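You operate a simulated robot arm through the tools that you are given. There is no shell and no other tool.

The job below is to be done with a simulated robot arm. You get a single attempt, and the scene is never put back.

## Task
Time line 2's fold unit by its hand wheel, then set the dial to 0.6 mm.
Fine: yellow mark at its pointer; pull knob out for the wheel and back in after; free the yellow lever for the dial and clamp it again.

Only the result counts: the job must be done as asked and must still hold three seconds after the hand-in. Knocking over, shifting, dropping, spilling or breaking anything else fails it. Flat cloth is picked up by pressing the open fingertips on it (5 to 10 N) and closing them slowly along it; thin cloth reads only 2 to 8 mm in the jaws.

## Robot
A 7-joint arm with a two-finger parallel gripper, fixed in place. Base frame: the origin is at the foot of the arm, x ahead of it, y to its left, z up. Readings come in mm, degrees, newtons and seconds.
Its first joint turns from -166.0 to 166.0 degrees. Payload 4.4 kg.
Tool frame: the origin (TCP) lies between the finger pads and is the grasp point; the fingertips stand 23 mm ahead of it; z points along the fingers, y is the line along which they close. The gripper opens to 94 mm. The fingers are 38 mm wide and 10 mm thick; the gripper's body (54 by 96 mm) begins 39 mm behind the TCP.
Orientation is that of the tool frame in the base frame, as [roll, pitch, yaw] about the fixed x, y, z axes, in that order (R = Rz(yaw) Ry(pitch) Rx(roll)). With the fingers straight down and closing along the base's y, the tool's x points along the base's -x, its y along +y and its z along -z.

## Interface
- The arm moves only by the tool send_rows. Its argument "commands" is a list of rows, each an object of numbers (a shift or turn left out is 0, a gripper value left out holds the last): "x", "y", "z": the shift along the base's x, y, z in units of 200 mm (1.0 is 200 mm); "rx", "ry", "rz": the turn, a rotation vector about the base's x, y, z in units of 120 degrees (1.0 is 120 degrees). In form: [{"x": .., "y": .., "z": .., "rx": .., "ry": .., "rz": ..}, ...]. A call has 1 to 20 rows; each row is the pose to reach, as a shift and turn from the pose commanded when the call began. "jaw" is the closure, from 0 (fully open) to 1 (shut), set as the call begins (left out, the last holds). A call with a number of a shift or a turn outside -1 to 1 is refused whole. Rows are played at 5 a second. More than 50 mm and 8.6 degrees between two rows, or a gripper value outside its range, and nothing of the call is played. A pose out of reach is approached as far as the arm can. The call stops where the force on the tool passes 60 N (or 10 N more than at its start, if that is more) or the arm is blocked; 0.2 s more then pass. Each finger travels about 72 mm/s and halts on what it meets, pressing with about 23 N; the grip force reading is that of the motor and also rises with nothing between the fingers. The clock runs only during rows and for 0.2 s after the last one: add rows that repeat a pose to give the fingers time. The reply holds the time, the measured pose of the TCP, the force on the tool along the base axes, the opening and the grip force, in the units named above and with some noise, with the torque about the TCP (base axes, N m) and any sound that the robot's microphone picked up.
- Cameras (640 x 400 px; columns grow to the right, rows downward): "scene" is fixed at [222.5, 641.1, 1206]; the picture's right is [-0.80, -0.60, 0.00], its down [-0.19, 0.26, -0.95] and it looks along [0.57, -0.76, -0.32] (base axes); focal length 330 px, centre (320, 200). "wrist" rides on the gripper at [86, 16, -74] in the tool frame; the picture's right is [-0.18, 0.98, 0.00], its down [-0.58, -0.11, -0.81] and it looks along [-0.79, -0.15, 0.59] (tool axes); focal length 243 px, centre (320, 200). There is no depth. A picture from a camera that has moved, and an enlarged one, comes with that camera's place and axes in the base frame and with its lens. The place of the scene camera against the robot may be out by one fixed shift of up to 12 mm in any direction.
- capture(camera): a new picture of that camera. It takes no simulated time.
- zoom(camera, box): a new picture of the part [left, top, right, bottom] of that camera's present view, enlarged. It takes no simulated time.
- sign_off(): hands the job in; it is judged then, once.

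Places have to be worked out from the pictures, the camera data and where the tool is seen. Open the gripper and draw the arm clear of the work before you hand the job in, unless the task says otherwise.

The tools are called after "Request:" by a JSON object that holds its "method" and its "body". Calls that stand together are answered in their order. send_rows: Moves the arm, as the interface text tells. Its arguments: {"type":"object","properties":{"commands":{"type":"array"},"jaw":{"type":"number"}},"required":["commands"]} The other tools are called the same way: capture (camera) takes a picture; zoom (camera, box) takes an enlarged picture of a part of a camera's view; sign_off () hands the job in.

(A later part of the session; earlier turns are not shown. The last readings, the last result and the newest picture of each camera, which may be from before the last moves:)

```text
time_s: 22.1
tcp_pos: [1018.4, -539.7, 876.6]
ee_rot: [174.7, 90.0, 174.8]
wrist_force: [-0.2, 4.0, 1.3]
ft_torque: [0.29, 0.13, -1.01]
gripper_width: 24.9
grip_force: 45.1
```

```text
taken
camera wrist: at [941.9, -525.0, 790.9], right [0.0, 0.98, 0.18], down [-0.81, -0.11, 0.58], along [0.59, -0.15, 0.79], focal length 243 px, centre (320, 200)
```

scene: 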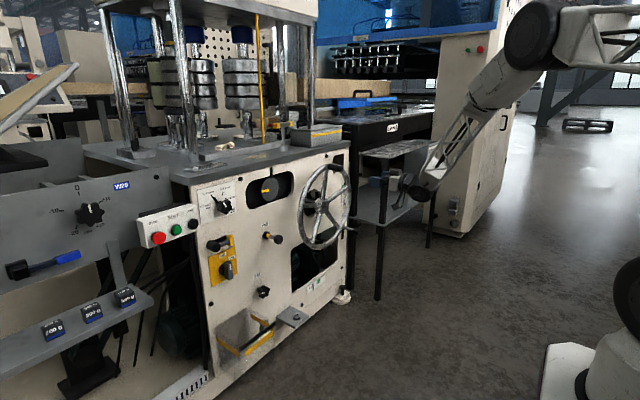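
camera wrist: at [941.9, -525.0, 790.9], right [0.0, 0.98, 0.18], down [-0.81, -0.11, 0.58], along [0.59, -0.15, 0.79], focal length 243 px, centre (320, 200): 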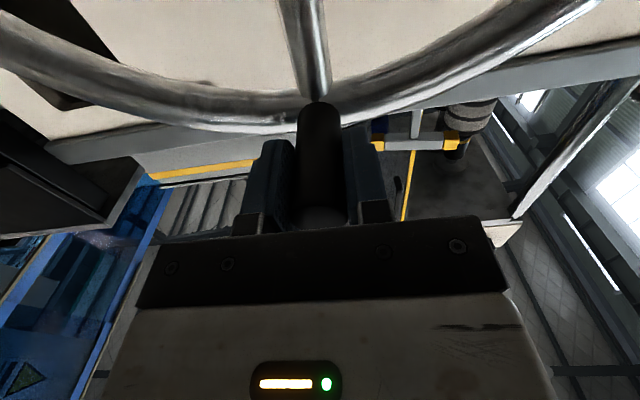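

Firm grip at 24.9 mm, low side load. I'll turn the wheel a first 10° clockwise along its arc (rolling the tool with it) to learn the disc's direction and ratio.

Request:
{"method": "send_rows", "body": {"commands": [{"y": -0.0351, "z": -0.0006, "rx": 0.01667}, {"y": -0.0701, "z": -0.00245, "rx": 0.0333}, {"y": -0.1051, "z": -0.0055, "rx": 0.05}, {"y": -0.1399, "z": -0.0098, "rx": 0.0667}, {"y": -0.1745, "z": -0.0153, "rx": 0.0833}, {"y": -0.1745, "z": -0.0153, "rx": 0.0833}]}}

Request:
{"method": "zoom", "body": {"camera": "scene", "box": [244, 166, 300, 201]}}

Request:
{"method": "zoom", "body": {"camera": "scene", "box": [290, 150, 386, 260]}}

```text
time_s: 23.5
tcp_pos: [1019.0, -573.8, 873.8]
ee_rot: [90.0, 79.9, 90.1]
wrist_force: [-19.6, 6.1, -5.5]
ft_torque: [0.33, 0.55, -0.87]
gripper_width: 24.9
grip_force: 45.5
```

```text
11.43 times, centred on (272, 184) of scene
camera zoom: at [222.5, 641.1, 1206.0], right [-0.8, -0.6, 0.0], down [-0.19, 0.26, -0.95], along [0.57, -0.76, -0.32], focal length 3776 px, centre (869, 389)
```

zoom: 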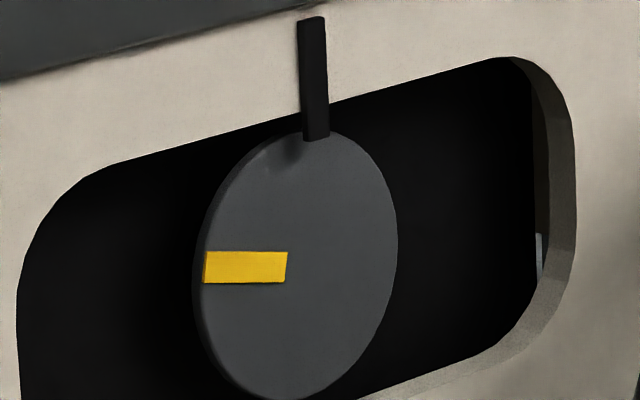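

```text
3.64 times, centred on (338, 205) of scene
camera zoom: at [222.5, 641.1, 1206.0], right [-0.8, -0.6, 0.0], down [-0.19, 0.26, -0.95], along [0.57, -0.76, -0.32], focal length 1202 px, centre (254, 182)
```

zoom: 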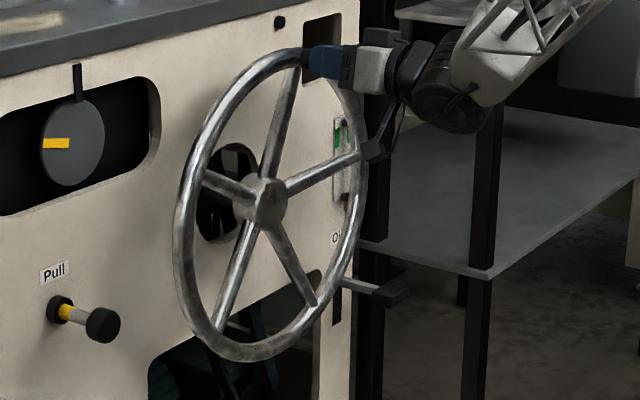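

The disc turns clockwise with the wheel roughly 1:1 (mark went from ~4° to ~13° above 9 o'clock), so about 76° more clockwise is needed. I'll continue along the arc by another 20° and watch tracking for reach.

Request:
{"method": "send_rows", "body": {"commands": [{"y": -0.043, "z": -0.0086, "rx": 0.02083}, {"y": -0.0856, "z": -0.019, "rx": 0.04167}, {"y": -0.1277, "z": -0.03125, "rx": 0.0625}, {"y": -0.1692, "z": -0.0453, "rx": 0.0833}, {"y": -0.2101, "z": -0.0612, "rx": 0.10417}, {"y": -0.2502, "z": -0.0789, "rx": 0.125}, {"y": -0.2895, "z": -0.0983, "rx": 0.14583}, {"y": -0.328, "z": -0.1194, "rx": 0.16667}, {"y": -0.328, "z": -0.1194, "rx": 0.16667}]}}

Request:
{"method": "zoom", "body": {"camera": "scene", "box": [244, 166, 300, 201]}}

Request:
{"method": "zoom", "body": {"camera": "scene", "box": [290, 150, 450, 260]}}

```text
time_s: 25.5
tcp_pos: [1020.4, -641.4, 848.6]
ee_rot: [90.0, 59.9, 90.1]
wrist_force: [-19.7, 13.2, -16.4]
ft_torque: [0.09, 0.07, -0.98]
gripper_width: 24.7
grip_force: 44.7
```

```text
11.43 times, centred on (272, 184) of scene
camera zoom: at [222.5, 641.1, 1206.0], right [-0.8, -0.6, 0.0], down [-0.19, 0.26, -0.95], along [0.57, -0.76, -0.32], focal length 3776 px, centre (869, 389)
```

zoom: 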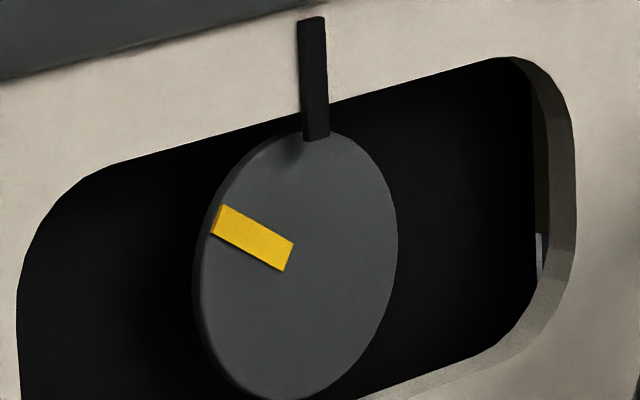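

```text
3.64 times, centred on (370, 205) of scene
camera zoom: at [222.5, 641.1, 1206.0], right [-0.8, -0.6, 0.0], down [-0.19, 0.26, -0.95], along [0.57, -0.76, -0.32], focal length 1202 px, centre (138, 182)
```

zoom: 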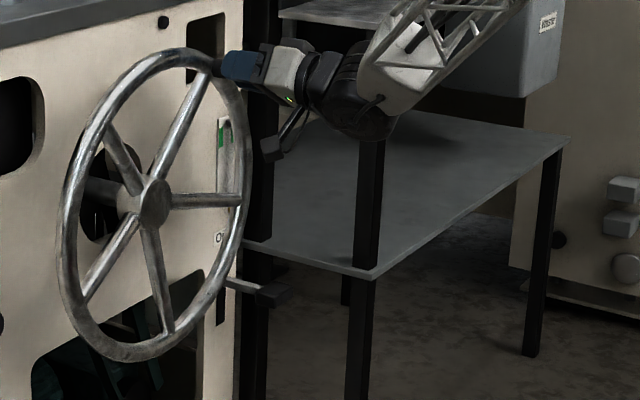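

The mark is now about 32° above 9 o'clock, following the wheel about 1:1, so ~58° more is needed. A rack leg stands at about (890, −784), so carrying the handle to 3 o'clock would crowd it; I'll instead release here and do the rest by gripping the rim on the near (left) side. First: open and back straight out.

Request:
{"method": "send_rows", "body": {"commands": [{"x": 0}, {"x": 0}, {"x": 0}, {"x": -0.1}, {"x": -0.25}, {"x": -0.45}, {"x": -0.45}], "jaw": 0}}

Request:
{"method": "zoom", "body": {"camera": "scene", "box": [244, 166, 300, 201]}}

Request:
{"method": "capture", "body": {"camera": "scene"}}

```text
time_s: 27.1
tcp_pos: [929.7, -641.6, 851.6]
ee_rot: [89.9, 60.0, 89.9]
wrist_force: [-0.9, -0.4, 0.8]
ft_torque: [0.01, 0.01, 0.01]
gripper_width: 94.0
grip_force: 0.3
```

```text
11.43 times, centred on (272, 184) of scene
camera zoom: at [222.5, 641.1, 1206.0], right [-0.8, -0.6, 0.0], down [-0.19, 0.26, -0.95], along [0.57, -0.76, -0.32], focal length 3776 px, centre (869, 389)
```

zoom: 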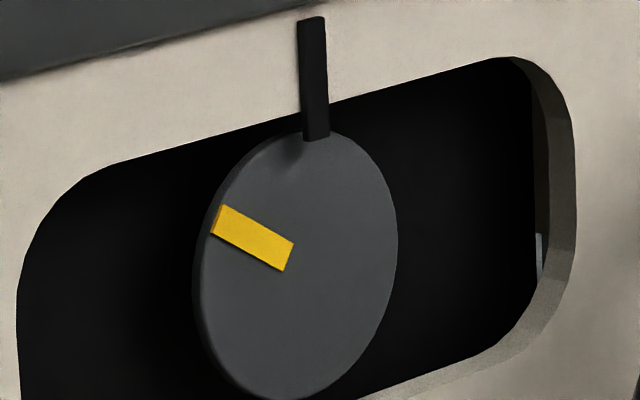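

```text
taken
```

scene: 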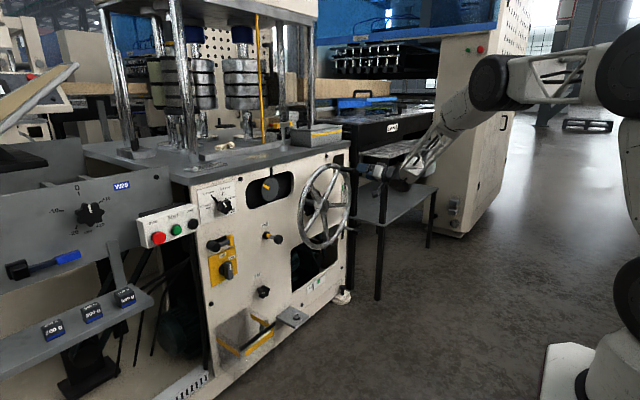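

The wheel and mark stayed put after release. Moving now to a standoff in front of the rim's left side (about (930, −345, 717)), rolling the tool to close radially there.

Request:
{"method": "send_rows", "body": {"commands": [{"y": 0.2, "z": -0.07, "rx": -0.03}, {"y": 0.4, "z": -0.14, "rx": -0.06}, {"y": 0.6, "z": -0.21, "rx": -0.09}, {"y": 0.8, "z": -0.28, "rx": -0.12}, {"y": 1.0, "z": -0.35, "rx": -0.15}]}}

Request:
{"method": "send_rows", "body": {"commands": [{"y": 0.16, "z": -0.1}, {"y": 0.32, "z": -0.21}, {"y": 0.48, "z": -0.32}, {"y": 0.48, "z": -0.32}]}}

Request:
{"method": "capture", "body": {"camera": "wrist"}}

Request:
{"method": "zoom", "body": {"camera": "scene", "box": [270, 150, 398, 260]}}

```text
time_s: 28.3
tcp_pos: [930.1, -444.4, 784.6]
ee_rot: [89.7, 78.0, 89.7]
wrist_force: [0.9, 0.2, 0.5]
ft_torque: [-0.01, 0.02, -0.01]
gripper_width: 94.3
grip_force: 0.2
```

```text
time_s: 29.3
tcp_pos: [931.4, -343.6, 717.4]
ee_rot: [89.9, 78.0, 89.9]
wrist_force: [-0.4, 0.0, 0.5]
ft_torque: [0.03, -0.01, 0.0]
gripper_width: 93.9
grip_force: 0.1
```

```text
taken
camera wrist: at [856.4, -311.2, 635.8], right [0.0, 0.92, 0.38], down [-0.81, -0.23, 0.55], along [0.59, -0.31, 0.74], focal length 243 px, centre (320, 200)
```

wrist: 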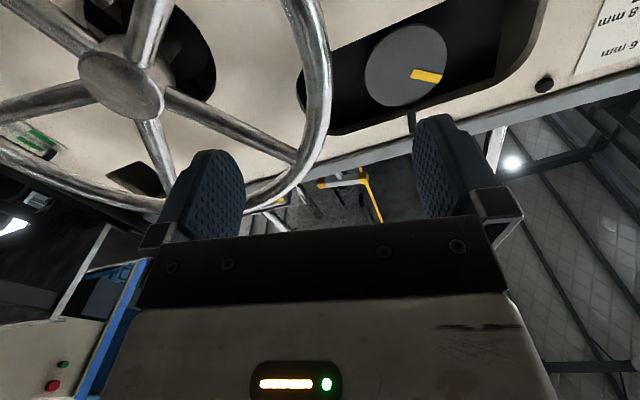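

```text
3.64 times, centred on (334, 205) of scene
camera zoom: at [222.5, 641.1, 1206.0], right [-0.8, -0.6, 0.0], down [-0.19, 0.26, -0.95], along [0.57, -0.76, -0.32], focal length 1202 px, centre (269, 182)
```

zoom: 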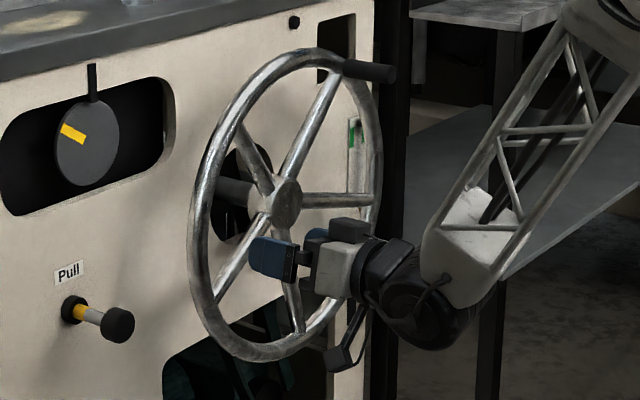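

Rim on the left: radius ≈ 194 mm about hub (y −540, z 676), rim plane x ≈ 1067. I'll advance so the open fingers straddle the rim tube at about 12° above 9 o'clock, stopping with TCP x ≈ 1062.

Request:
{"method": "send_rows", "body": {"commands": [{"x": 0.15, "y": -0.015, "z": -0.003}, {"x": 0.3, "y": -0.028, "z": -0.006}, {"x": 0.42, "y": -0.028, "z": -0.006}, {"x": 0.5, "y": -0.028, "z": -0.006}, {"x": 0.5, "y": -0.028, "z": -0.006}]}}

Request:
{"method": "capture", "body": {"camera": "wrist"}}

Request:
{"method": "zoom", "body": {"camera": "scene", "box": [280, 160, 376, 240]}}

```text
time_s: 30.5
tcp_pos: [1031.5, -352.3, 716.4]
ee_rot: [89.8, 78.0, 89.9]
wrist_force: [-0.2, 0.4, -0.6]
ft_torque: [0.03, -0.03, 0.02]
gripper_width: 93.8
grip_force: 0.0
```

```text
taken
camera wrist: at [955.9, -318.7, 635.5], right [0.0, 0.92, 0.38], down [-0.81, -0.23, 0.55], along [0.59, -0.31, 0.74], focal length 243 px, centre (320, 200)
```

wrist: 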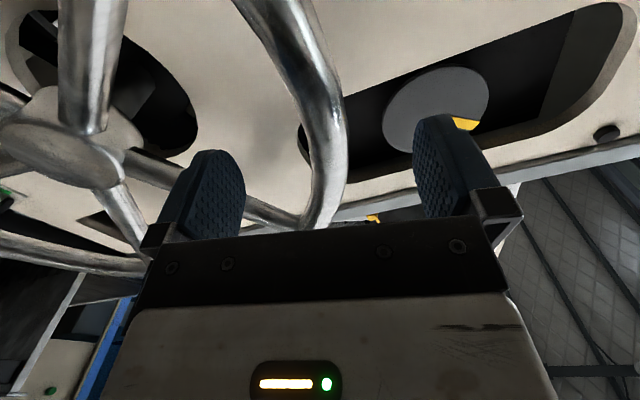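

```text
5.00 times, centred on (328, 200) of scene
camera zoom: at [222.5, 641.1, 1206.0], right [-0.8, -0.6, 0.0], down [-0.19, 0.26, -0.95], along [0.57, -0.76, -0.32], focal length 1652 px, centre (280, 200)
```

zoom: 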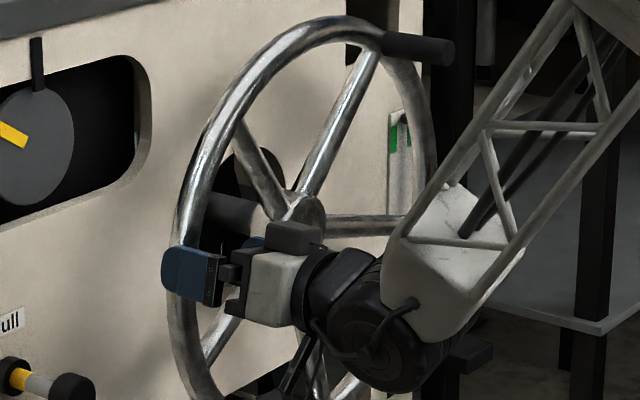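

The rim tube (~21 mm) appears about 4 mm outward of the tool axis. I'll correct by +4 mm radially and go the last 31 mm in.

Request:
{"method": "send_rows", "body": {"commands": [{"x": 0.05, "y": 0.02, "z": 0.004}, {"x": 0.1, "y": 0.02, "z": 0.004}, {"x": 0.155, "y": 0.02, "z": 0.004}, {"x": 0.155, "y": 0.02, "z": 0.004}]}}

Request:
{"method": "capture", "body": {"camera": "wrist"}}

Request:
{"method": "zoom", "body": {"camera": "scene", "box": [280, 160, 376, 240]}}

```text
time_s: 31.5
tcp_pos: [1061.4, -348.4, 716.6]
ee_rot: [89.8, 77.9, 89.9]
wrist_force: [0.7, -1.2, 0.0]
ft_torque: [0.0, 0.04, 0.0]
gripper_width: 94.2
grip_force: 0.2
```

```text
taken
camera wrist: at [986.6, -314.4, 636.1], right [0.0, 0.92, 0.38], down [-0.81, -0.23, 0.55], along [0.59, -0.31, 0.74], focal length 243 px, centre (320, 200)
```

wrist: 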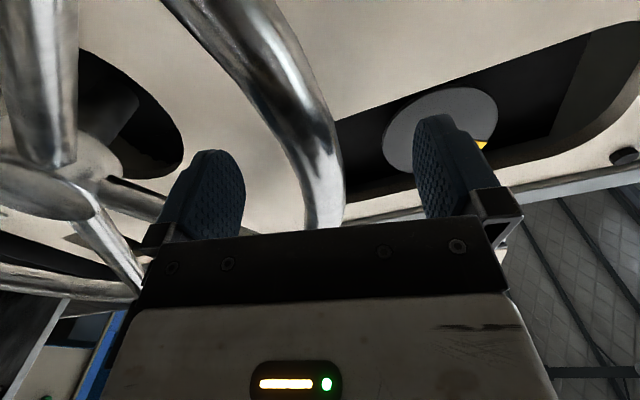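

```text
5.00 times, centred on (328, 200) of scene
camera zoom: at [222.5, 641.1, 1206.0], right [-0.8, -0.6, 0.0], down [-0.19, 0.26, -0.95], along [0.57, -0.76, -0.32], focal length 1652 px, centre (280, 200)
```

zoom: 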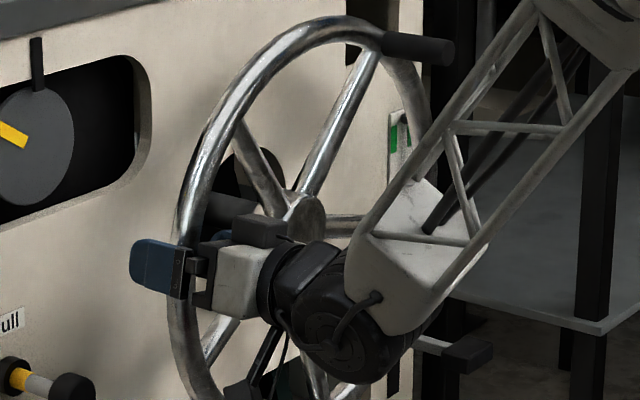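

The rim passes right between the pads at the TCP depth. Closing on it.

Request:
{"method": "send_rows", "body": {"commands": [{"x": 0}, {"x": 0}, {"x": 0}, {"x": 0}], "jaw": 1}}

Request:
{"method": "capture", "body": {"camera": "wrist"}}

Request:
{"method": "zoom", "body": {"camera": "scene", "box": [244, 166, 300, 201]}}

```text
time_s: 32.5
tcp_pos: [1061.2, -349.7, 716.3]
ee_rot: [90.0, 77.9, 89.9]
wrist_force: [-9.7, -45.2, -7.3]
ft_torque: [0.88, -0.58, -1.02]
gripper_width: 37.1
grip_force: 23.3
```

```text
taken
camera wrist: at [985.6, -316.1, 635.6], right [0.0, 0.92, 0.39], down [-0.81, -0.23, 0.55], along [0.59, -0.31, 0.74], focal length 243 px, centre (320, 200)
```

wrist: 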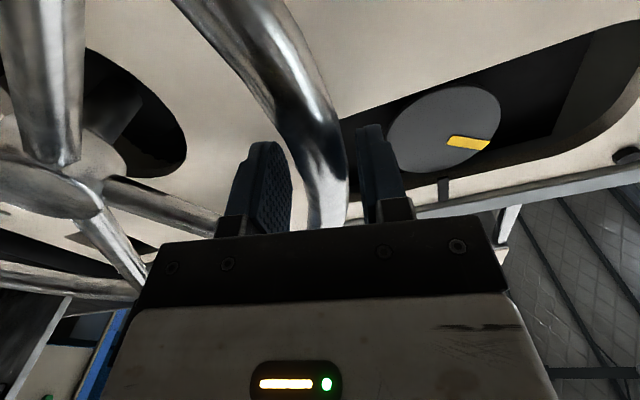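

```text
11.43 times, centred on (272, 184) of scene
camera zoom: at [222.5, 641.1, 1206.0], right [-0.8, -0.6, 0.0], down [-0.19, 0.26, -0.95], along [0.57, -0.76, -0.32], focal length 3776 px, centre (869, 389)
```

zoom: 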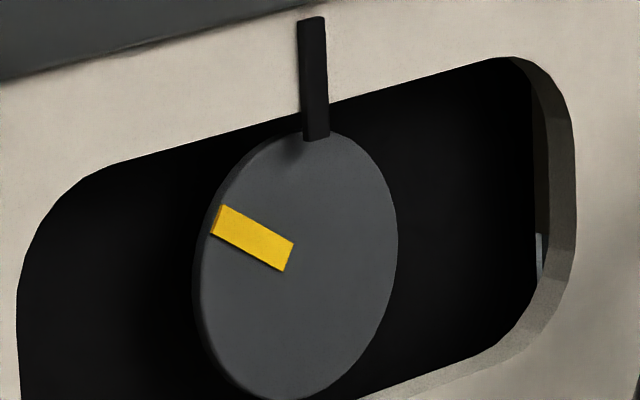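

The outer finger met the rim first (37 mm opening, −45 N), so the rim is ~8 mm further outward. I'll shift outward in small steps to centre it while the jaw keeps closing.

Request:
{"method": "send_rows", "body": {"commands": [{"y": 0.01, "z": 0.002}, {"y": 0.02, "z": 0.004}, {"y": 0.03, "z": 0.006}, {"y": 0.04, "z": 0.0085}, {"y": 0.04, "z": 0.0085}, {"y": 0.04, "z": 0.0085}]}}

Request:
{"method": "capture", "body": {"camera": "wrist"}}

```text
time_s: 33.9
tcp_pos: [1062.2, -340.2, 717.2]
ee_rot: [90.2, 78.0, 90.1]
wrist_force: [-17.4, -44.9, -12.0]
ft_torque: [0.91, -0.07, -1.17]
gripper_width: 56.5
grip_force: 22.9
```

```text
taken
camera wrist: at [985.9, -306.3, 635.7], right [0.0, 0.92, 0.39], down [-0.81, -0.23, 0.55], along [0.59, -0.31, 0.74], focal length 243 px, centre (320, 200)
```

wrist: 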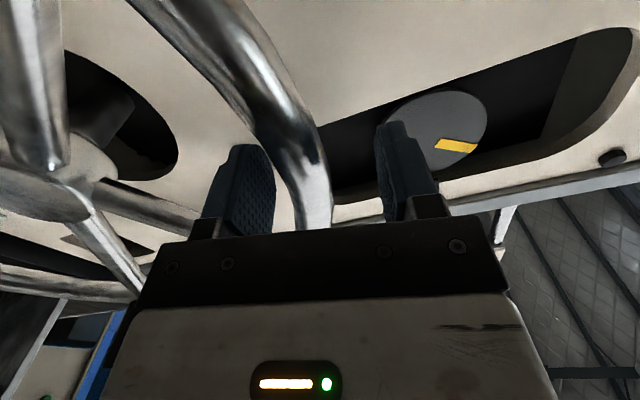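

Moving outward widened the jaw, so it's the inner finger that's pressing on the rim: the rim lies inward. I'll shift about 17 mm the other way, stepwise.

Request:
{"method": "send_rows", "body": {"commands": [{"y": -0.015, "z": -0.003}, {"y": -0.03, "z": -0.0065}, {"y": -0.045, "z": -0.0095}, {"y": -0.06, "z": -0.0128}, {"y": -0.073, "z": -0.0155}, {"y": -0.083, "z": -0.0175}, {"y": -0.083, "z": -0.0175}, {"y": -0.083, "z": -0.0175}]}}

Request:
{"method": "capture", "body": {"camera": "wrist"}}

```text
time_s: 35.7
tcp_pos: [1062.2, -354.7, 713.8]
ee_rot: [89.9, 78.0, 90.0]
wrist_force: [-32.5, 8.9, -3.6]
ft_torque: [1.68, -0.11, 0.09]
gripper_width: 28.2
grip_force: 45.2
```

```text
taken
camera wrist: at [986.3, -320.9, 633.7], right [0.0, 0.92, 0.38], down [-0.81, -0.23, 0.55], along [0.59, -0.31, 0.74], focal length 243 px, centre (320, 200)
```

wrist: 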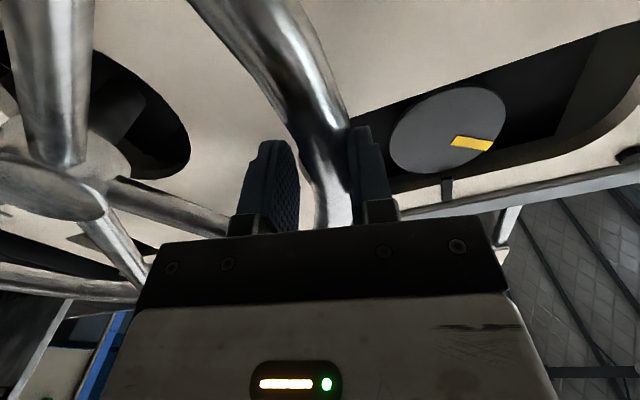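

Both fingers grip now (28 mm), but the −32 N axial force suggests only the fingertips hold the tube; the rim plane is deeper (x ≈ 1082). I'll open partly, go 15 mm deeper, and re-close.

Request:
{"method": "send_rows", "body": {"commands": [{"x": 0}, {"x": 0}, {"x": 0.025}, {"x": 0.05}, {"x": 0.075}, {"x": 0.075}], "jaw": 0.4}}

Request:
{"method": "send_rows", "body": {"commands": [{"x": 0}, {"x": 0}, {"x": 0}, {"x": 0}], "jaw": 1}}

Request:
{"method": "capture", "body": {"camera": "wrist"}}

Request:
{"method": "zoom", "body": {"camera": "scene", "box": [280, 160, 376, 240]}}

```text
time_s: 37.1
tcp_pos: [1076.6, -355.7, 715.1]
ee_rot: [89.8, 78.0, 89.8]
wrist_force: [0.1, -0.5, -0.3]
ft_torque: [0.0, 0.03, -0.01]
gripper_width: 56.4
grip_force: 0.2
```

```text
time_s: 38.1
tcp_pos: [1075.0, -354.3, 715.0]
ee_rot: [90.0, 78.0, 90.0]
wrist_force: [8.6, 36.5, -0.7]
ft_torque: [1.81, -0.5, -0.28]
gripper_width: 28.0
grip_force: 45.0
```

```text
taken
camera wrist: at [1001.4, -321.0, 633.8], right [0.0, 0.92, 0.38], down [-0.81, -0.23, 0.55], along [0.59, -0.31, 0.74], focal length 243 px, centre (320, 200)
```

wrist: 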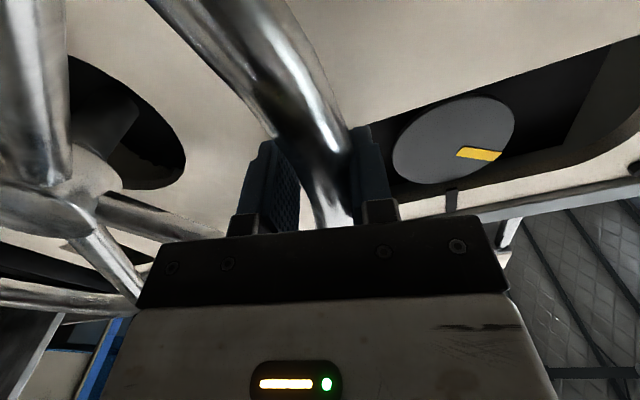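

```text
5.00 times, centred on (328, 200) of scene
camera zoom: at [222.5, 641.1, 1206.0], right [-0.8, -0.6, 0.0], down [-0.19, 0.26, -0.95], along [0.57, -0.76, -0.32], focal length 1652 px, centre (280, 200)
```

zoom: 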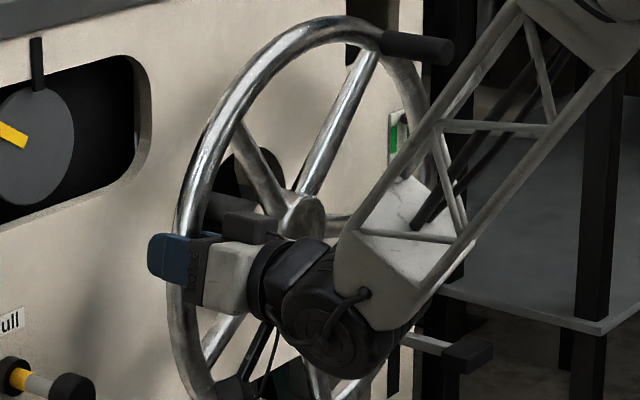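

Good grip now at mid-pad. I'll carry the rim clockwise (upward on this side) along the arc by 25°, rolling the tool with it, with a slight outward relief of the side force.

Request:
{"method": "send_rows", "body": {"commands": [{"y": -0.0022, "z": 0.0422, "rx": 0.02083}, {"y": -0.0136, "z": 0.0824, "rx": 0.04167}, {"y": -0.0267, "z": 0.1221, "rx": 0.0625}, {"y": -0.0415, "z": 0.1612, "rx": 0.0833}, {"y": -0.058, "z": 0.1996, "rx": 0.10417}, {"y": -0.0761, "z": 0.2372, "rx": 0.125}, {"y": -0.0959, "z": 0.274, "rx": 0.14583}, {"y": -0.1173, "z": 0.3099, "rx": 0.16667}, {"y": -0.1402, "z": 0.3449, "rx": 0.1875}, {"y": -0.1646, "z": 0.3788, "rx": 0.20833}, {"y": -0.1646, "z": 0.3788, "rx": 0.20833}]}}

Request:
{"method": "zoom", "body": {"camera": "scene", "box": [244, 166, 300, 201]}}

Request:
{"method": "zoom", "body": {"camera": "scene", "box": [270, 140, 398, 250]}}

```text
time_s: 40.2
tcp_pos: [1075.7, -384.9, 788.0]
ee_rot: [89.5, 54.7, 89.8]
wrist_force: [-16.7, 17.9, 8.7]
ft_torque: [1.64, -0.51, -0.43]
gripper_width: 28.3
grip_force: 45.5
stopped in row 10: the force on the tool passed its limit at 65 N (the readings are from after the stop); the commanded pose is now the measured one
```

```text
11.43 times, centred on (272, 184) of scene
camera zoom: at [222.5, 641.1, 1206.0], right [-0.8, -0.6, 0.0], down [-0.19, 0.26, -0.95], along [0.57, -0.76, -0.32], focal length 3776 px, centre (869, 389)
```

zoom: 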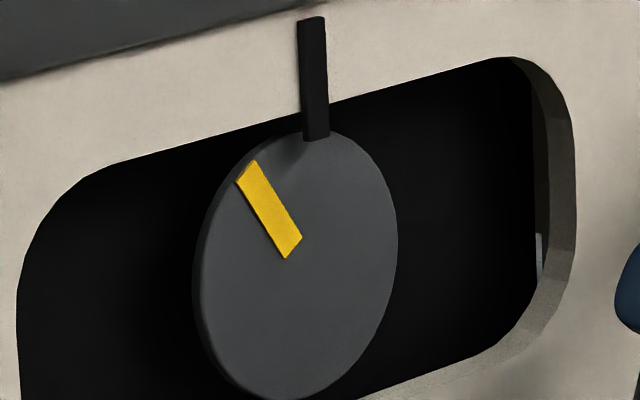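

```text
3.64 times, centred on (334, 195) of scene
camera zoom: at [222.5, 641.1, 1206.0], right [-0.8, -0.6, 0.0], down [-0.19, 0.26, -0.95], along [0.57, -0.76, -0.32], focal length 1202 px, centre (269, 218)
```

zoom: 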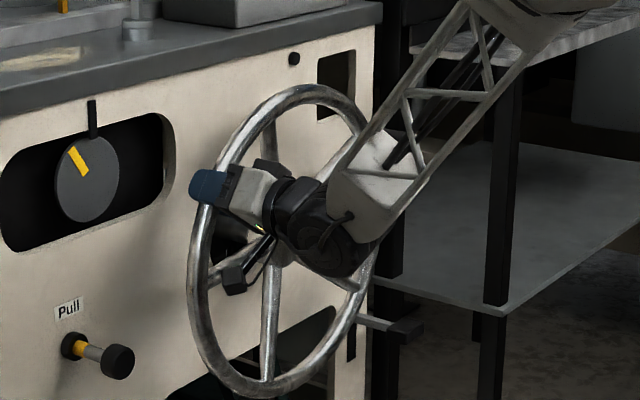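

The mark is at about 58° (needs 90°), so ~32° remain; wheel and disc agree. I'll continue the arc about 22° from here, adding a touch more roll to relieve the twist torque.

Request:
{"method": "send_rows", "body": {"commands": [{"y": -0.0246, "z": 0.0336, "rx": 0.025}, {"y": -0.0508, "z": 0.0659, "rx": 0.05}, {"y": -0.0783, "z": 0.097, "rx": 0.075}, {"y": -0.1072, "z": 0.127, "rx": 0.1}, {"y": -0.1374, "z": 0.1556, "rx": 0.12083}, {"y": -0.1688, "z": 0.1828, "rx": 0.14167}, {"y": -0.2013, "z": 0.2087, "rx": 0.1625}, {"y": -0.2349, "z": 0.2331, "rx": 0.18333}, {"y": -0.2696, "z": 0.2561, "rx": 0.20417}, {"y": -0.2696, "z": 0.2561, "rx": 0.20417}]}}

Request:
{"method": "zoom", "body": {"camera": "scene", "box": [244, 166, 300, 201]}}

Request:
{"method": "zoom", "body": {"camera": "scene", "box": [270, 140, 398, 250]}}

```text
time_s: 42.4
tcp_pos: [1077.1, -439.1, 840.3]
ee_rot: [89.8, 30.2, 90.0]
wrist_force: [30.0, 18.3, 5.8]
ft_torque: [1.77, 0.15, 0.12]
gripper_width: 27.2
grip_force: 45.0
```

```text
11.43 times, centred on (272, 184) of scene
camera zoom: at [222.5, 641.1, 1206.0], right [-0.8, -0.6, 0.0], down [-0.19, 0.26, -0.95], along [0.57, -0.76, -0.32], focal length 3776 px, centre (869, 389)
```

zoom: 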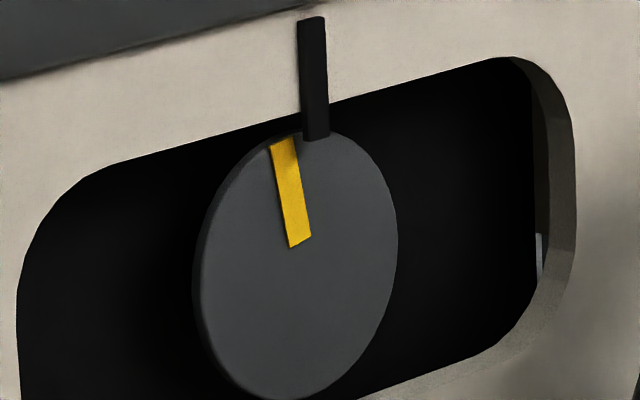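

```text
3.64 times, centred on (334, 195) of scene
camera zoom: at [222.5, 641.1, 1206.0], right [-0.8, -0.6, 0.0], down [-0.19, 0.26, -0.95], along [0.57, -0.76, -0.32], focal length 1202 px, centre (269, 218)
```

zoom: 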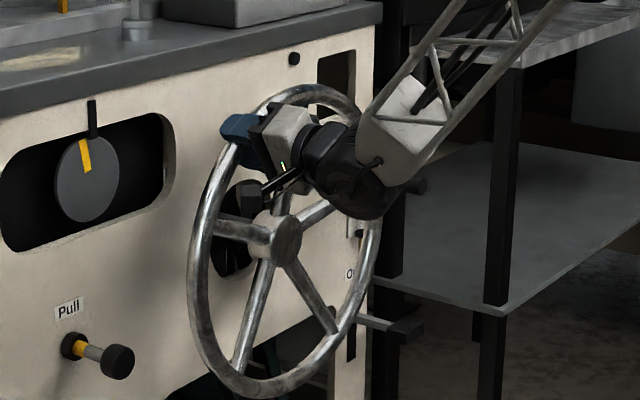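

The mark is at ~80°, about 10° to go. Let me look with the wrist camera too for an independent view of mark vs. pointer before the last stretch.

Request:
{"method": "capture", "body": {"camera": "wrist"}}

Request:
{"method": "zoom", "body": {"camera": "scene", "box": [256, 164, 296, 204]}}

```text
taken
camera wrist: at [1001.2, -356.4, 810.3], right [0.0, 0.34, 0.94], down [-0.81, -0.56, 0.2], along [0.59, -0.76, 0.27], focal length 243 px, centre (320, 200)
```

wrist: 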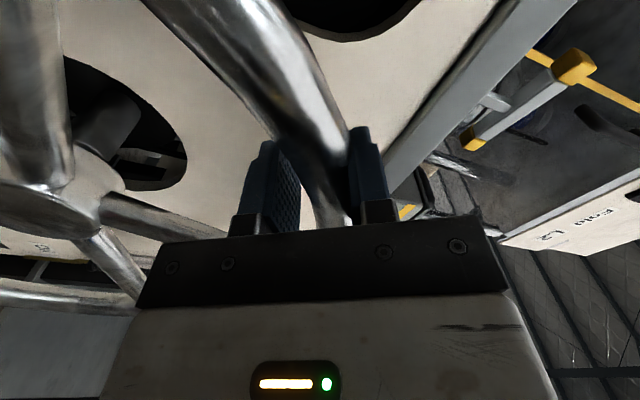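

```text
10.00 times, centred on (276, 184) of scene
camera zoom: at [222.5, 641.1, 1206.0], right [-0.8, -0.6, 0.0], down [-0.19, 0.26, -0.95], along [0.57, -0.76, -0.32], focal length 3304 px, centre (760, 360)
```

zoom: 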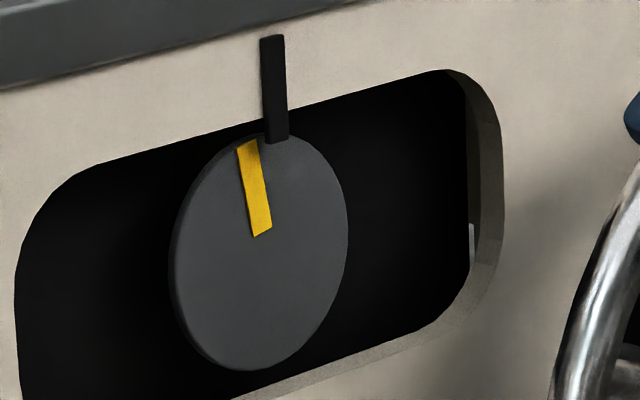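

From the earlier wrist view the pointer sits directly above the disc centre (12 o'clock), so the target is the mark vertical. It reads ~80.5°; I'll turn another 7.5° and re-measure.

Request:
{"method": "send_rows", "body": {"commands": [{"y": -0.018, "z": 0.0108, "rx": 0.0104}, {"y": -0.0357, "z": 0.0214, "rx": 0.02083}, {"y": -0.0542, "z": 0.0315, "rx": 0.0312}, {"y": -0.0722, "z": 0.0413, "rx": 0.04167}, {"y": -0.091, "z": 0.0506, "rx": 0.0521}, {"y": -0.1096, "z": 0.0595, "rx": 0.0625}, {"y": -0.1096, "z": 0.0595, "rx": 0.0625}]}}

Request:
{"method": "zoom", "body": {"camera": "scene", "box": [256, 164, 296, 204]}}

Request:
{"method": "zoom", "body": {"camera": "scene", "box": [264, 172, 288, 192]}}

```text
time_s: 44.0
tcp_pos: [1076.5, -463.1, 852.6]
ee_rot: [89.7, 22.8, 89.9]
wrist_force: [-10.0, 25.0, 26.6]
ft_torque: [1.81, 0.14, 0.51]
gripper_width: 27.3
grip_force: 44.4
```

```text
10.00 times, centred on (276, 184) of scene
camera zoom: at [222.5, 641.1, 1206.0], right [-0.8, -0.6, 0.0], down [-0.19, 0.26, -0.95], along [0.57, -0.76, -0.32], focal length 3304 px, centre (760, 360)
```

zoom: 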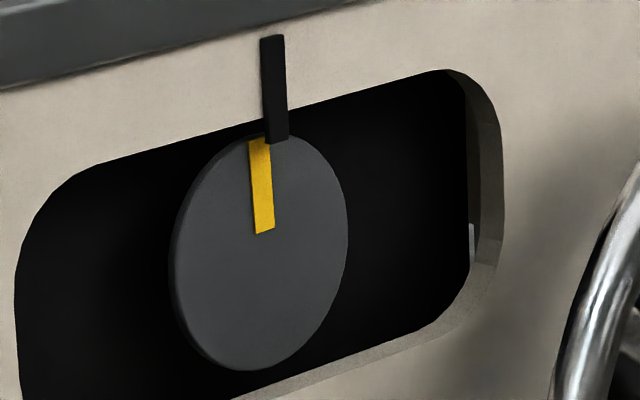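

```text
16.00 times, centred on (276, 182) of scene
camera zoom: at [222.5, 641.1, 1206.0], right [-0.8, -0.6, 0.0], down [-0.19, 0.26, -0.95], along [0.57, -0.76, -0.32], focal length 5287 px, centre (1024, 488)
```

zoom: 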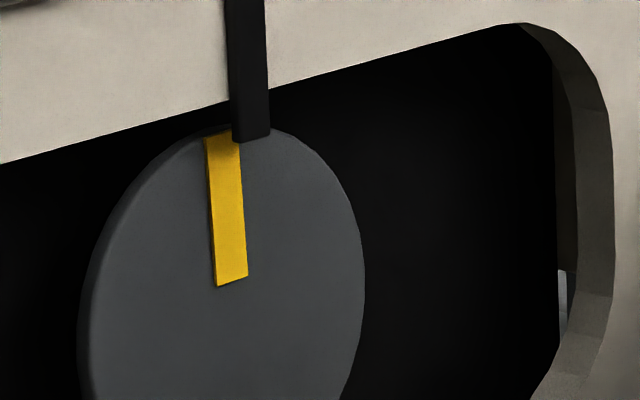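

Very close now: mark slope vs. the pointer's edges suggests ~1° left. I'll zoom further to measure edges precisely.

Request:
{"method": "zoom", "body": {"camera": "scene", "box": [266, 176, 278, 188]}}

Request:
{"method": "zoom", "body": {"camera": "scene", "box": [264, 166, 280, 176]}}

Request:
{"method": "zoom", "body": {"camera": "scene", "box": [256, 174, 296, 204]}}

```text
16.00 times, centred on (272, 182) of scene
camera zoom: at [222.5, 641.1, 1206.0], right [-0.8, -0.6, 0.0], down [-0.19, 0.26, -0.95], along [0.57, -0.76, -0.32], focal length 5287 px, centre (1088, 488)
```

zoom: 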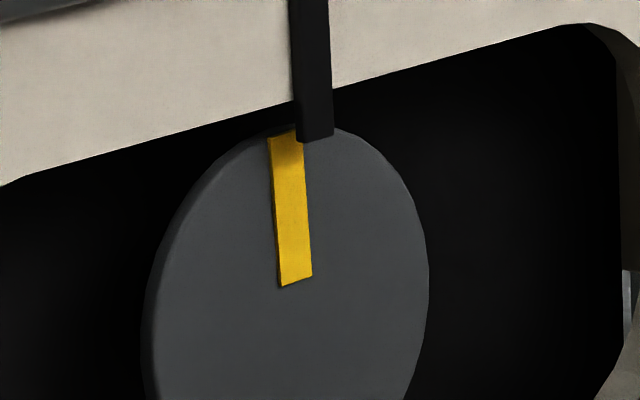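

```text
16.00 times, centred on (272, 171) of scene
camera zoom: at [222.5, 641.1, 1206.0], right [-0.8, -0.6, 0.0], down [-0.19, 0.26, -0.95], along [0.57, -0.76, -0.32], focal length 5287 px, centre (1088, 664)
```

zoom: 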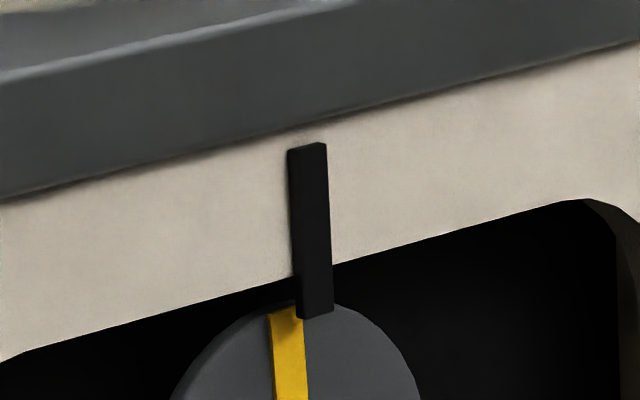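

```text
13.33 times, centred on (276, 189) of scene
camera zoom: at [222.5, 641.1, 1206.0], right [-0.8, -0.6, 0.0], down [-0.19, 0.26, -0.95], along [0.57, -0.76, -0.32], focal length 4406 px, centre (907, 347)
```

zoom: 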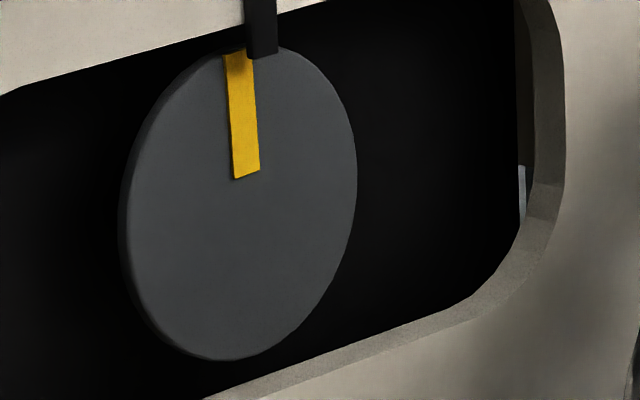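

Precise edge slopes put the mark at ~88° – about 2° short. I'll nudge 2° further and re-measure.

Request:
{"method": "send_rows", "body": {"commands": [{"y": -0.0152, "z": 0.0068, "rx": 0.0083}, {"y": -0.0304, "z": 0.01335, "rx": 0.01667}, {"y": -0.0304, "z": 0.01335, "rx": 0.01667}, {"y": -0.0304, "z": 0.01335, "rx": 0.01667}]}}

Request:
{"method": "zoom", "body": {"camera": "scene", "box": [266, 176, 278, 188]}}

Request:
{"method": "zoom", "body": {"camera": "scene", "box": [256, 174, 296, 204]}}

```text
time_s: 45.0
tcp_pos: [1075.9, -467.5, 854.5]
ee_rot: [89.7, 20.7, 90.0]
wrist_force: [-32.3, 24.0, 30.8]
ft_torque: [1.7, -0.02, 0.31]
gripper_width: 27.1
grip_force: 44.7
```

```text
16.00 times, centred on (272, 182) of scene
camera zoom: at [222.5, 641.1, 1206.0], right [-0.8, -0.6, 0.0], down [-0.19, 0.26, -0.95], along [0.57, -0.76, -0.32], focal length 5287 px, centre (1088, 488)
```

zoom: 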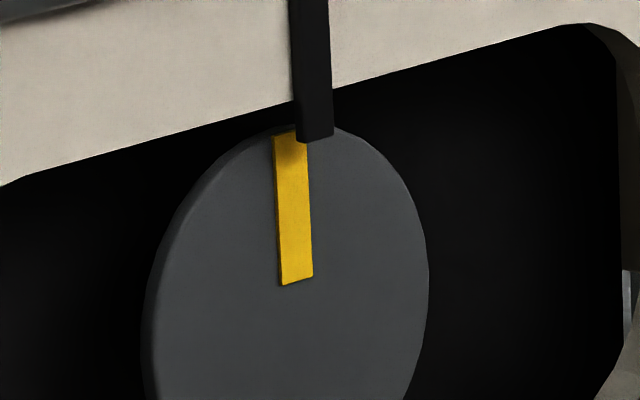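

```text
13.33 times, centred on (276, 189) of scene
camera zoom: at [222.5, 641.1, 1206.0], right [-0.8, -0.6, 0.0], down [-0.19, 0.26, -0.95], along [0.57, -0.76, -0.32], focal length 4406 px, centre (907, 347)
```

zoom: 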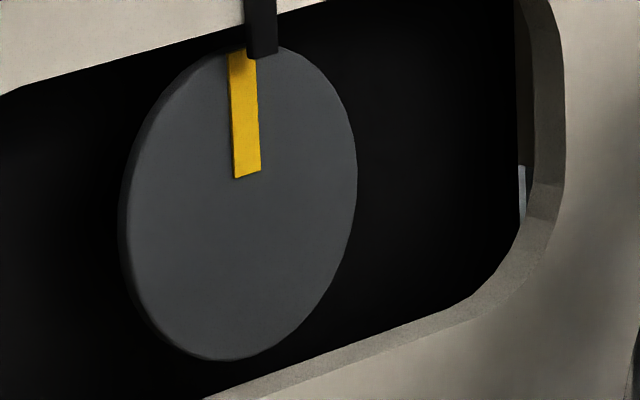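

The mark's edges are now parallel to the pointer's (slope 0.049 vs 0.048): aligned. I'll open and retreat straight back, then re-check that it held.

Request:
{"method": "send_rows", "body": {"commands": [{"x": 0}, {"x": 0}, {"x": 0}, {"x": -0.1}, {"x": -0.25}, {"x": -0.45}, {"x": -0.7}, {"x": -0.7}], "jaw": 0}}

Request:
{"method": "zoom", "body": {"camera": "scene", "box": [266, 176, 278, 188]}}

Request:
{"method": "capture", "body": {"camera": "scene"}}

Request:
{"method": "capture", "body": {"camera": "wrist"}}

```text
time_s: 46.8
tcp_pos: [938.4, -468.5, 850.7]
ee_rot: [89.8, 20.7, 89.8]
wrist_force: [0.3, -0.6, 0.2]
ft_torque: [0.02, -0.02, 0.04]
gripper_width: 93.7
grip_force: 0.1
```

```text
16.00 times, centred on (272, 182) of scene
camera zoom: at [222.5, 641.1, 1206.0], right [-0.8, -0.6, 0.0], down [-0.19, 0.26, -0.95], along [0.57, -0.76, -0.32], focal length 5287 px, centre (1088, 488)
```

zoom: 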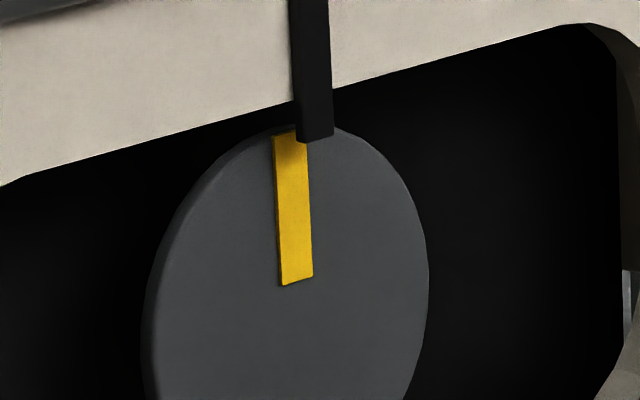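

```text
taken
```

scene: 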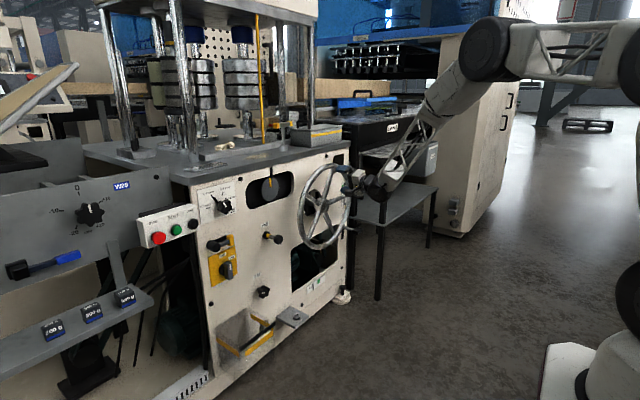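

```text
taken
camera wrist: at [862.5, -381.5, 835.5], right [0.0, 0.18, 0.98], down [-0.81, -0.58, 0.1], along [0.59, -0.79, 0.14], focal length 243 px, centre (320, 200)
```

wrist: 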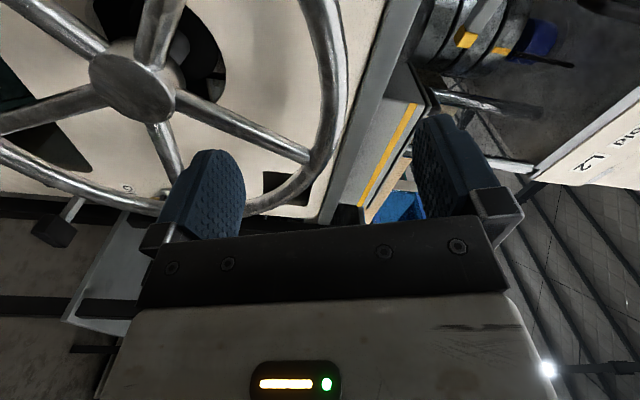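

The mark held after release. Now I'll unroll the tool back to the camera-below attitude and move to a spot below and in front of the disc for a second-angle check, heading toward the Pull knob.

Request:
{"method": "send_rows", "body": {"commands": [{"x": -0.02, "y": 0.1, "z": -0.11, "rx": -0.0642}, {"x": -0.04, "y": 0.2, "z": -0.22, "rx": -0.1283}, {"x": -0.06, "y": 0.31, "z": -0.33, "rx": -0.1925}, {"x": -0.08, "y": 0.41, "z": -0.44, "rx": -0.2567}, {"x": -0.1, "y": 0.51, "z": -0.55, "rx": -0.3208}, {"x": -0.12, "y": 0.62, "z": -0.66, "rx": -0.385}, {"x": -0.13, "y": 0.72, "z": -0.77, "rx": -0.4492}, {"x": -0.14, "y": 0.82, "z": -0.88, "rx": -0.5133}, {"x": -0.14, "y": 0.9275, "z": -1.0, "rx": -0.5775}, {"x": -0.14, "y": 0.9275, "z": -1.0, "rx": -0.5775}]}}

Request:
{"method": "capture", "body": {"camera": "wrist"}}

Request:
{"method": "zoom", "body": {"camera": "wrist", "box": [270, 20, 390, 140]}}

```text
time_s: 49.0
tcp_pos: [907.9, -282.9, 652.1]
ee_rot: [-41.1, 89.9, -40.9]
wrist_force: [0.5, -0.8, 0.5]
ft_torque: [-0.03, 0.03, 0.02]
gripper_width: 94.2
grip_force: 0.0
```

```text
taken
camera wrist: at [833.5, -267.3, 565.1], right [0.0, 0.98, 0.18], down [-0.81, -0.11, 0.58], along [0.59, -0.15, 0.79], focal length 243 px, centre (320, 200)
```

wrist: 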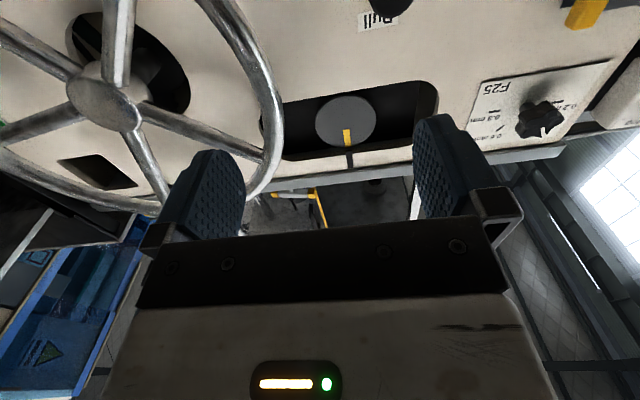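

```text
3.33 times, centred on (330, 80) of wrist
camera zoom: at [833.5, -267.3, 565.1], right [0.0, 0.98, 0.18], down [-0.81, -0.11, 0.58], along [0.59, -0.15, 0.79], focal length 809 px, centre (287, 600)
```

zoom: 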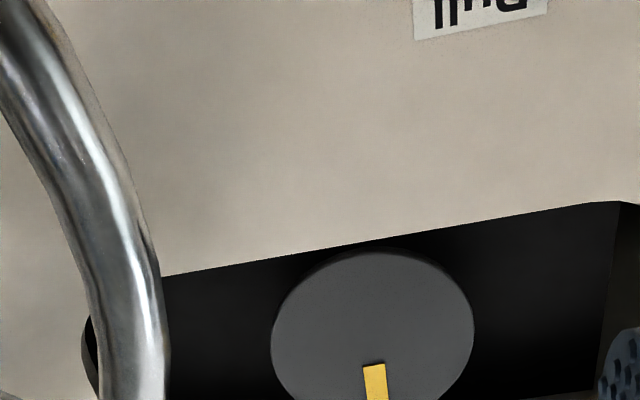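

Request:
{"method": "zoom", "body": {"camera": "wrist", "box": [322, 108, 374, 180]}}

Request:
{"method": "zoom", "body": {"camera": "wrist", "box": [300, 80, 396, 176]}}

```text
5.56 times, centred on (348, 144) of wrist
camera zoom: at [833.5, -267.3, 565.1], right [0.0, 0.98, 0.18], down [-0.81, -0.11, 0.58], along [0.59, -0.15, 0.79], focal length 1348 px, centre (164, 511)
```

zoom: 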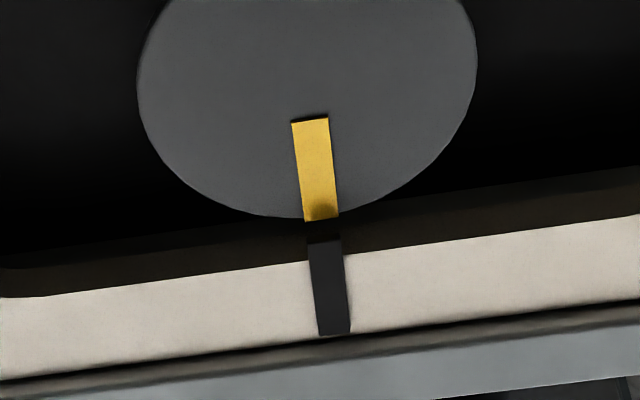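

```text
4.17 times, centred on (348, 128) of wrist
camera zoom: at [833.5, -267.3, 565.1], right [0.0, 0.98, 0.18], down [-0.81, -0.11, 0.58], along [0.59, -0.15, 0.79], focal length 1011 px, centre (203, 500)
```

zoom: 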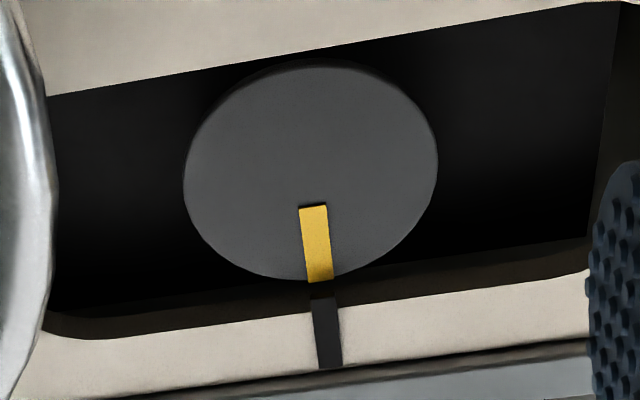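

From this second angle the mark and pointer are collinear (within ~0.5°). Next I'll close the fingers and line up with the Pull knob to push it back in.

Request:
{"method": "send_rows", "body": {"commands": [{"y": 0.16, "z": -0.06}, {"x": 0.05, "y": 0.317, "z": -0.113}, {"x": 0.25, "y": 0.317, "z": -0.113}, {"x": 0.42, "y": 0.317, "z": -0.113}, {"x": 0.56, "y": 0.317, "z": -0.113}, {"x": 0.56, "y": 0.317, "z": -0.113}], "jaw": 1}}

Request:
{"method": "capture", "body": {"camera": "wrist"}}

Request:
{"method": "zoom", "body": {"camera": "scene", "box": [230, 200, 326, 260]}}

```text
time_s: 50.4
tcp_pos: [1020.9, -219.5, 631.8]
ee_rot: [-12.5, 89.9, -12.3]
wrist_force: [-0.2, 0.4, -0.5]
ft_torque: [0.0, -0.01, 0.0]
gripper_width: 0.1
grip_force: 23.2
```

```text
taken
camera wrist: at [945.2, -204.0, 545.8], right [0.0, 0.98, 0.18], down [-0.81, -0.11, 0.58], along [0.59, -0.15, 0.79], focal length 243 px, centre (320, 200)
```

wrist: 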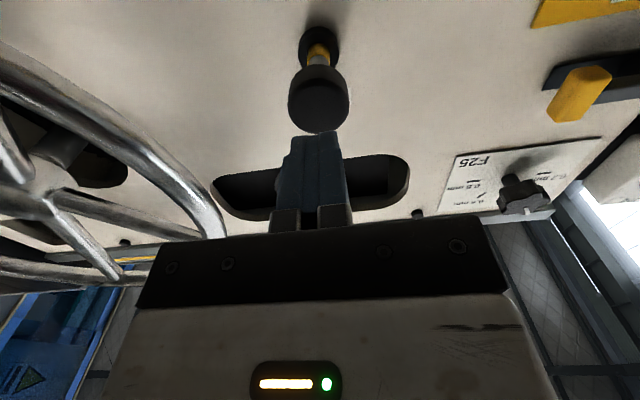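

```text
6.67 times, centred on (278, 230) of scene
camera zoom: at [222.5, 641.1, 1206.0], right [-0.8, -0.6, 0.0], down [-0.19, 0.26, -0.95], along [0.57, -0.76, -0.32], focal length 2203 px, centre (600, 0)
```

zoom: 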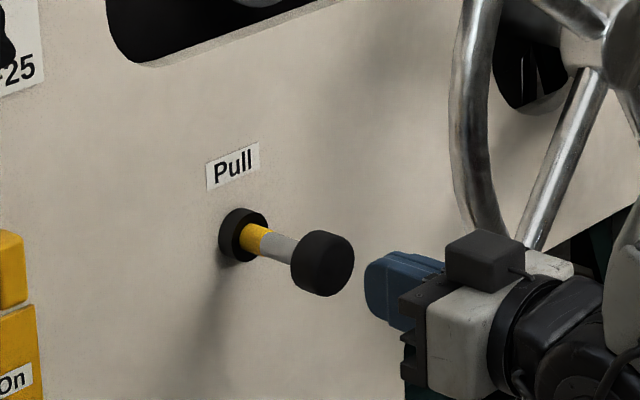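

The closed fingertips are lined up with the knob. I'll lower ~2 mm and push forward in small steps, watching the force for the inner stop.

Request:
{"method": "send_rows", "body": {"commands": [{"x": 0.08, "z": -0.012}, {"x": 0.14, "z": -0.012}, {"x": 0.18, "z": -0.012}, {"x": 0.2, "z": -0.012}, {"x": 0.22, "z": -0.012}, {"x": 0.24, "z": -0.012}, {"x": 0.26, "z": -0.012}, {"x": 0.28, "z": -0.012}, {"x": 0.28, "z": -0.012}]}}

Request:
{"method": "capture", "body": {"camera": "wrist"}}

Request:
{"method": "zoom", "body": {"camera": "scene", "box": [230, 200, 326, 260]}}

```text
time_s: 52.4
tcp_pos: [1076.6, -217.0, 627.4]
ee_rot: [-11.1, 89.9, -11.0]
wrist_force: [-2.3, 1.1, 0.2]
ft_torque: [0.03, -0.03, -0.01]
gripper_width: 0.0
grip_force: 23.2
```

```text
taken
camera wrist: at [1001.6, -202.3, 541.9], right [0.0, 0.98, 0.18], down [-0.81, -0.11, 0.58], along [0.59, -0.15, 0.79], focal length 243 px, centre (320, 200)
```

wrist: 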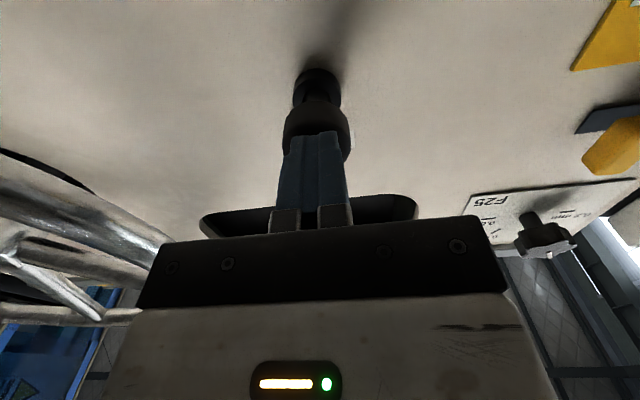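

```text
6.67 times, centred on (278, 230) of scene
camera zoom: at [222.5, 641.1, 1206.0], right [-0.8, -0.6, 0.0], down [-0.19, 0.26, -0.95], along [0.57, -0.76, -0.32], focal length 2203 px, centre (600, 0)
```

zoom: 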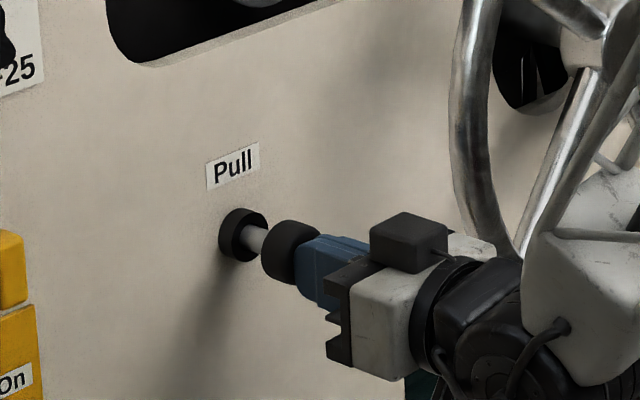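

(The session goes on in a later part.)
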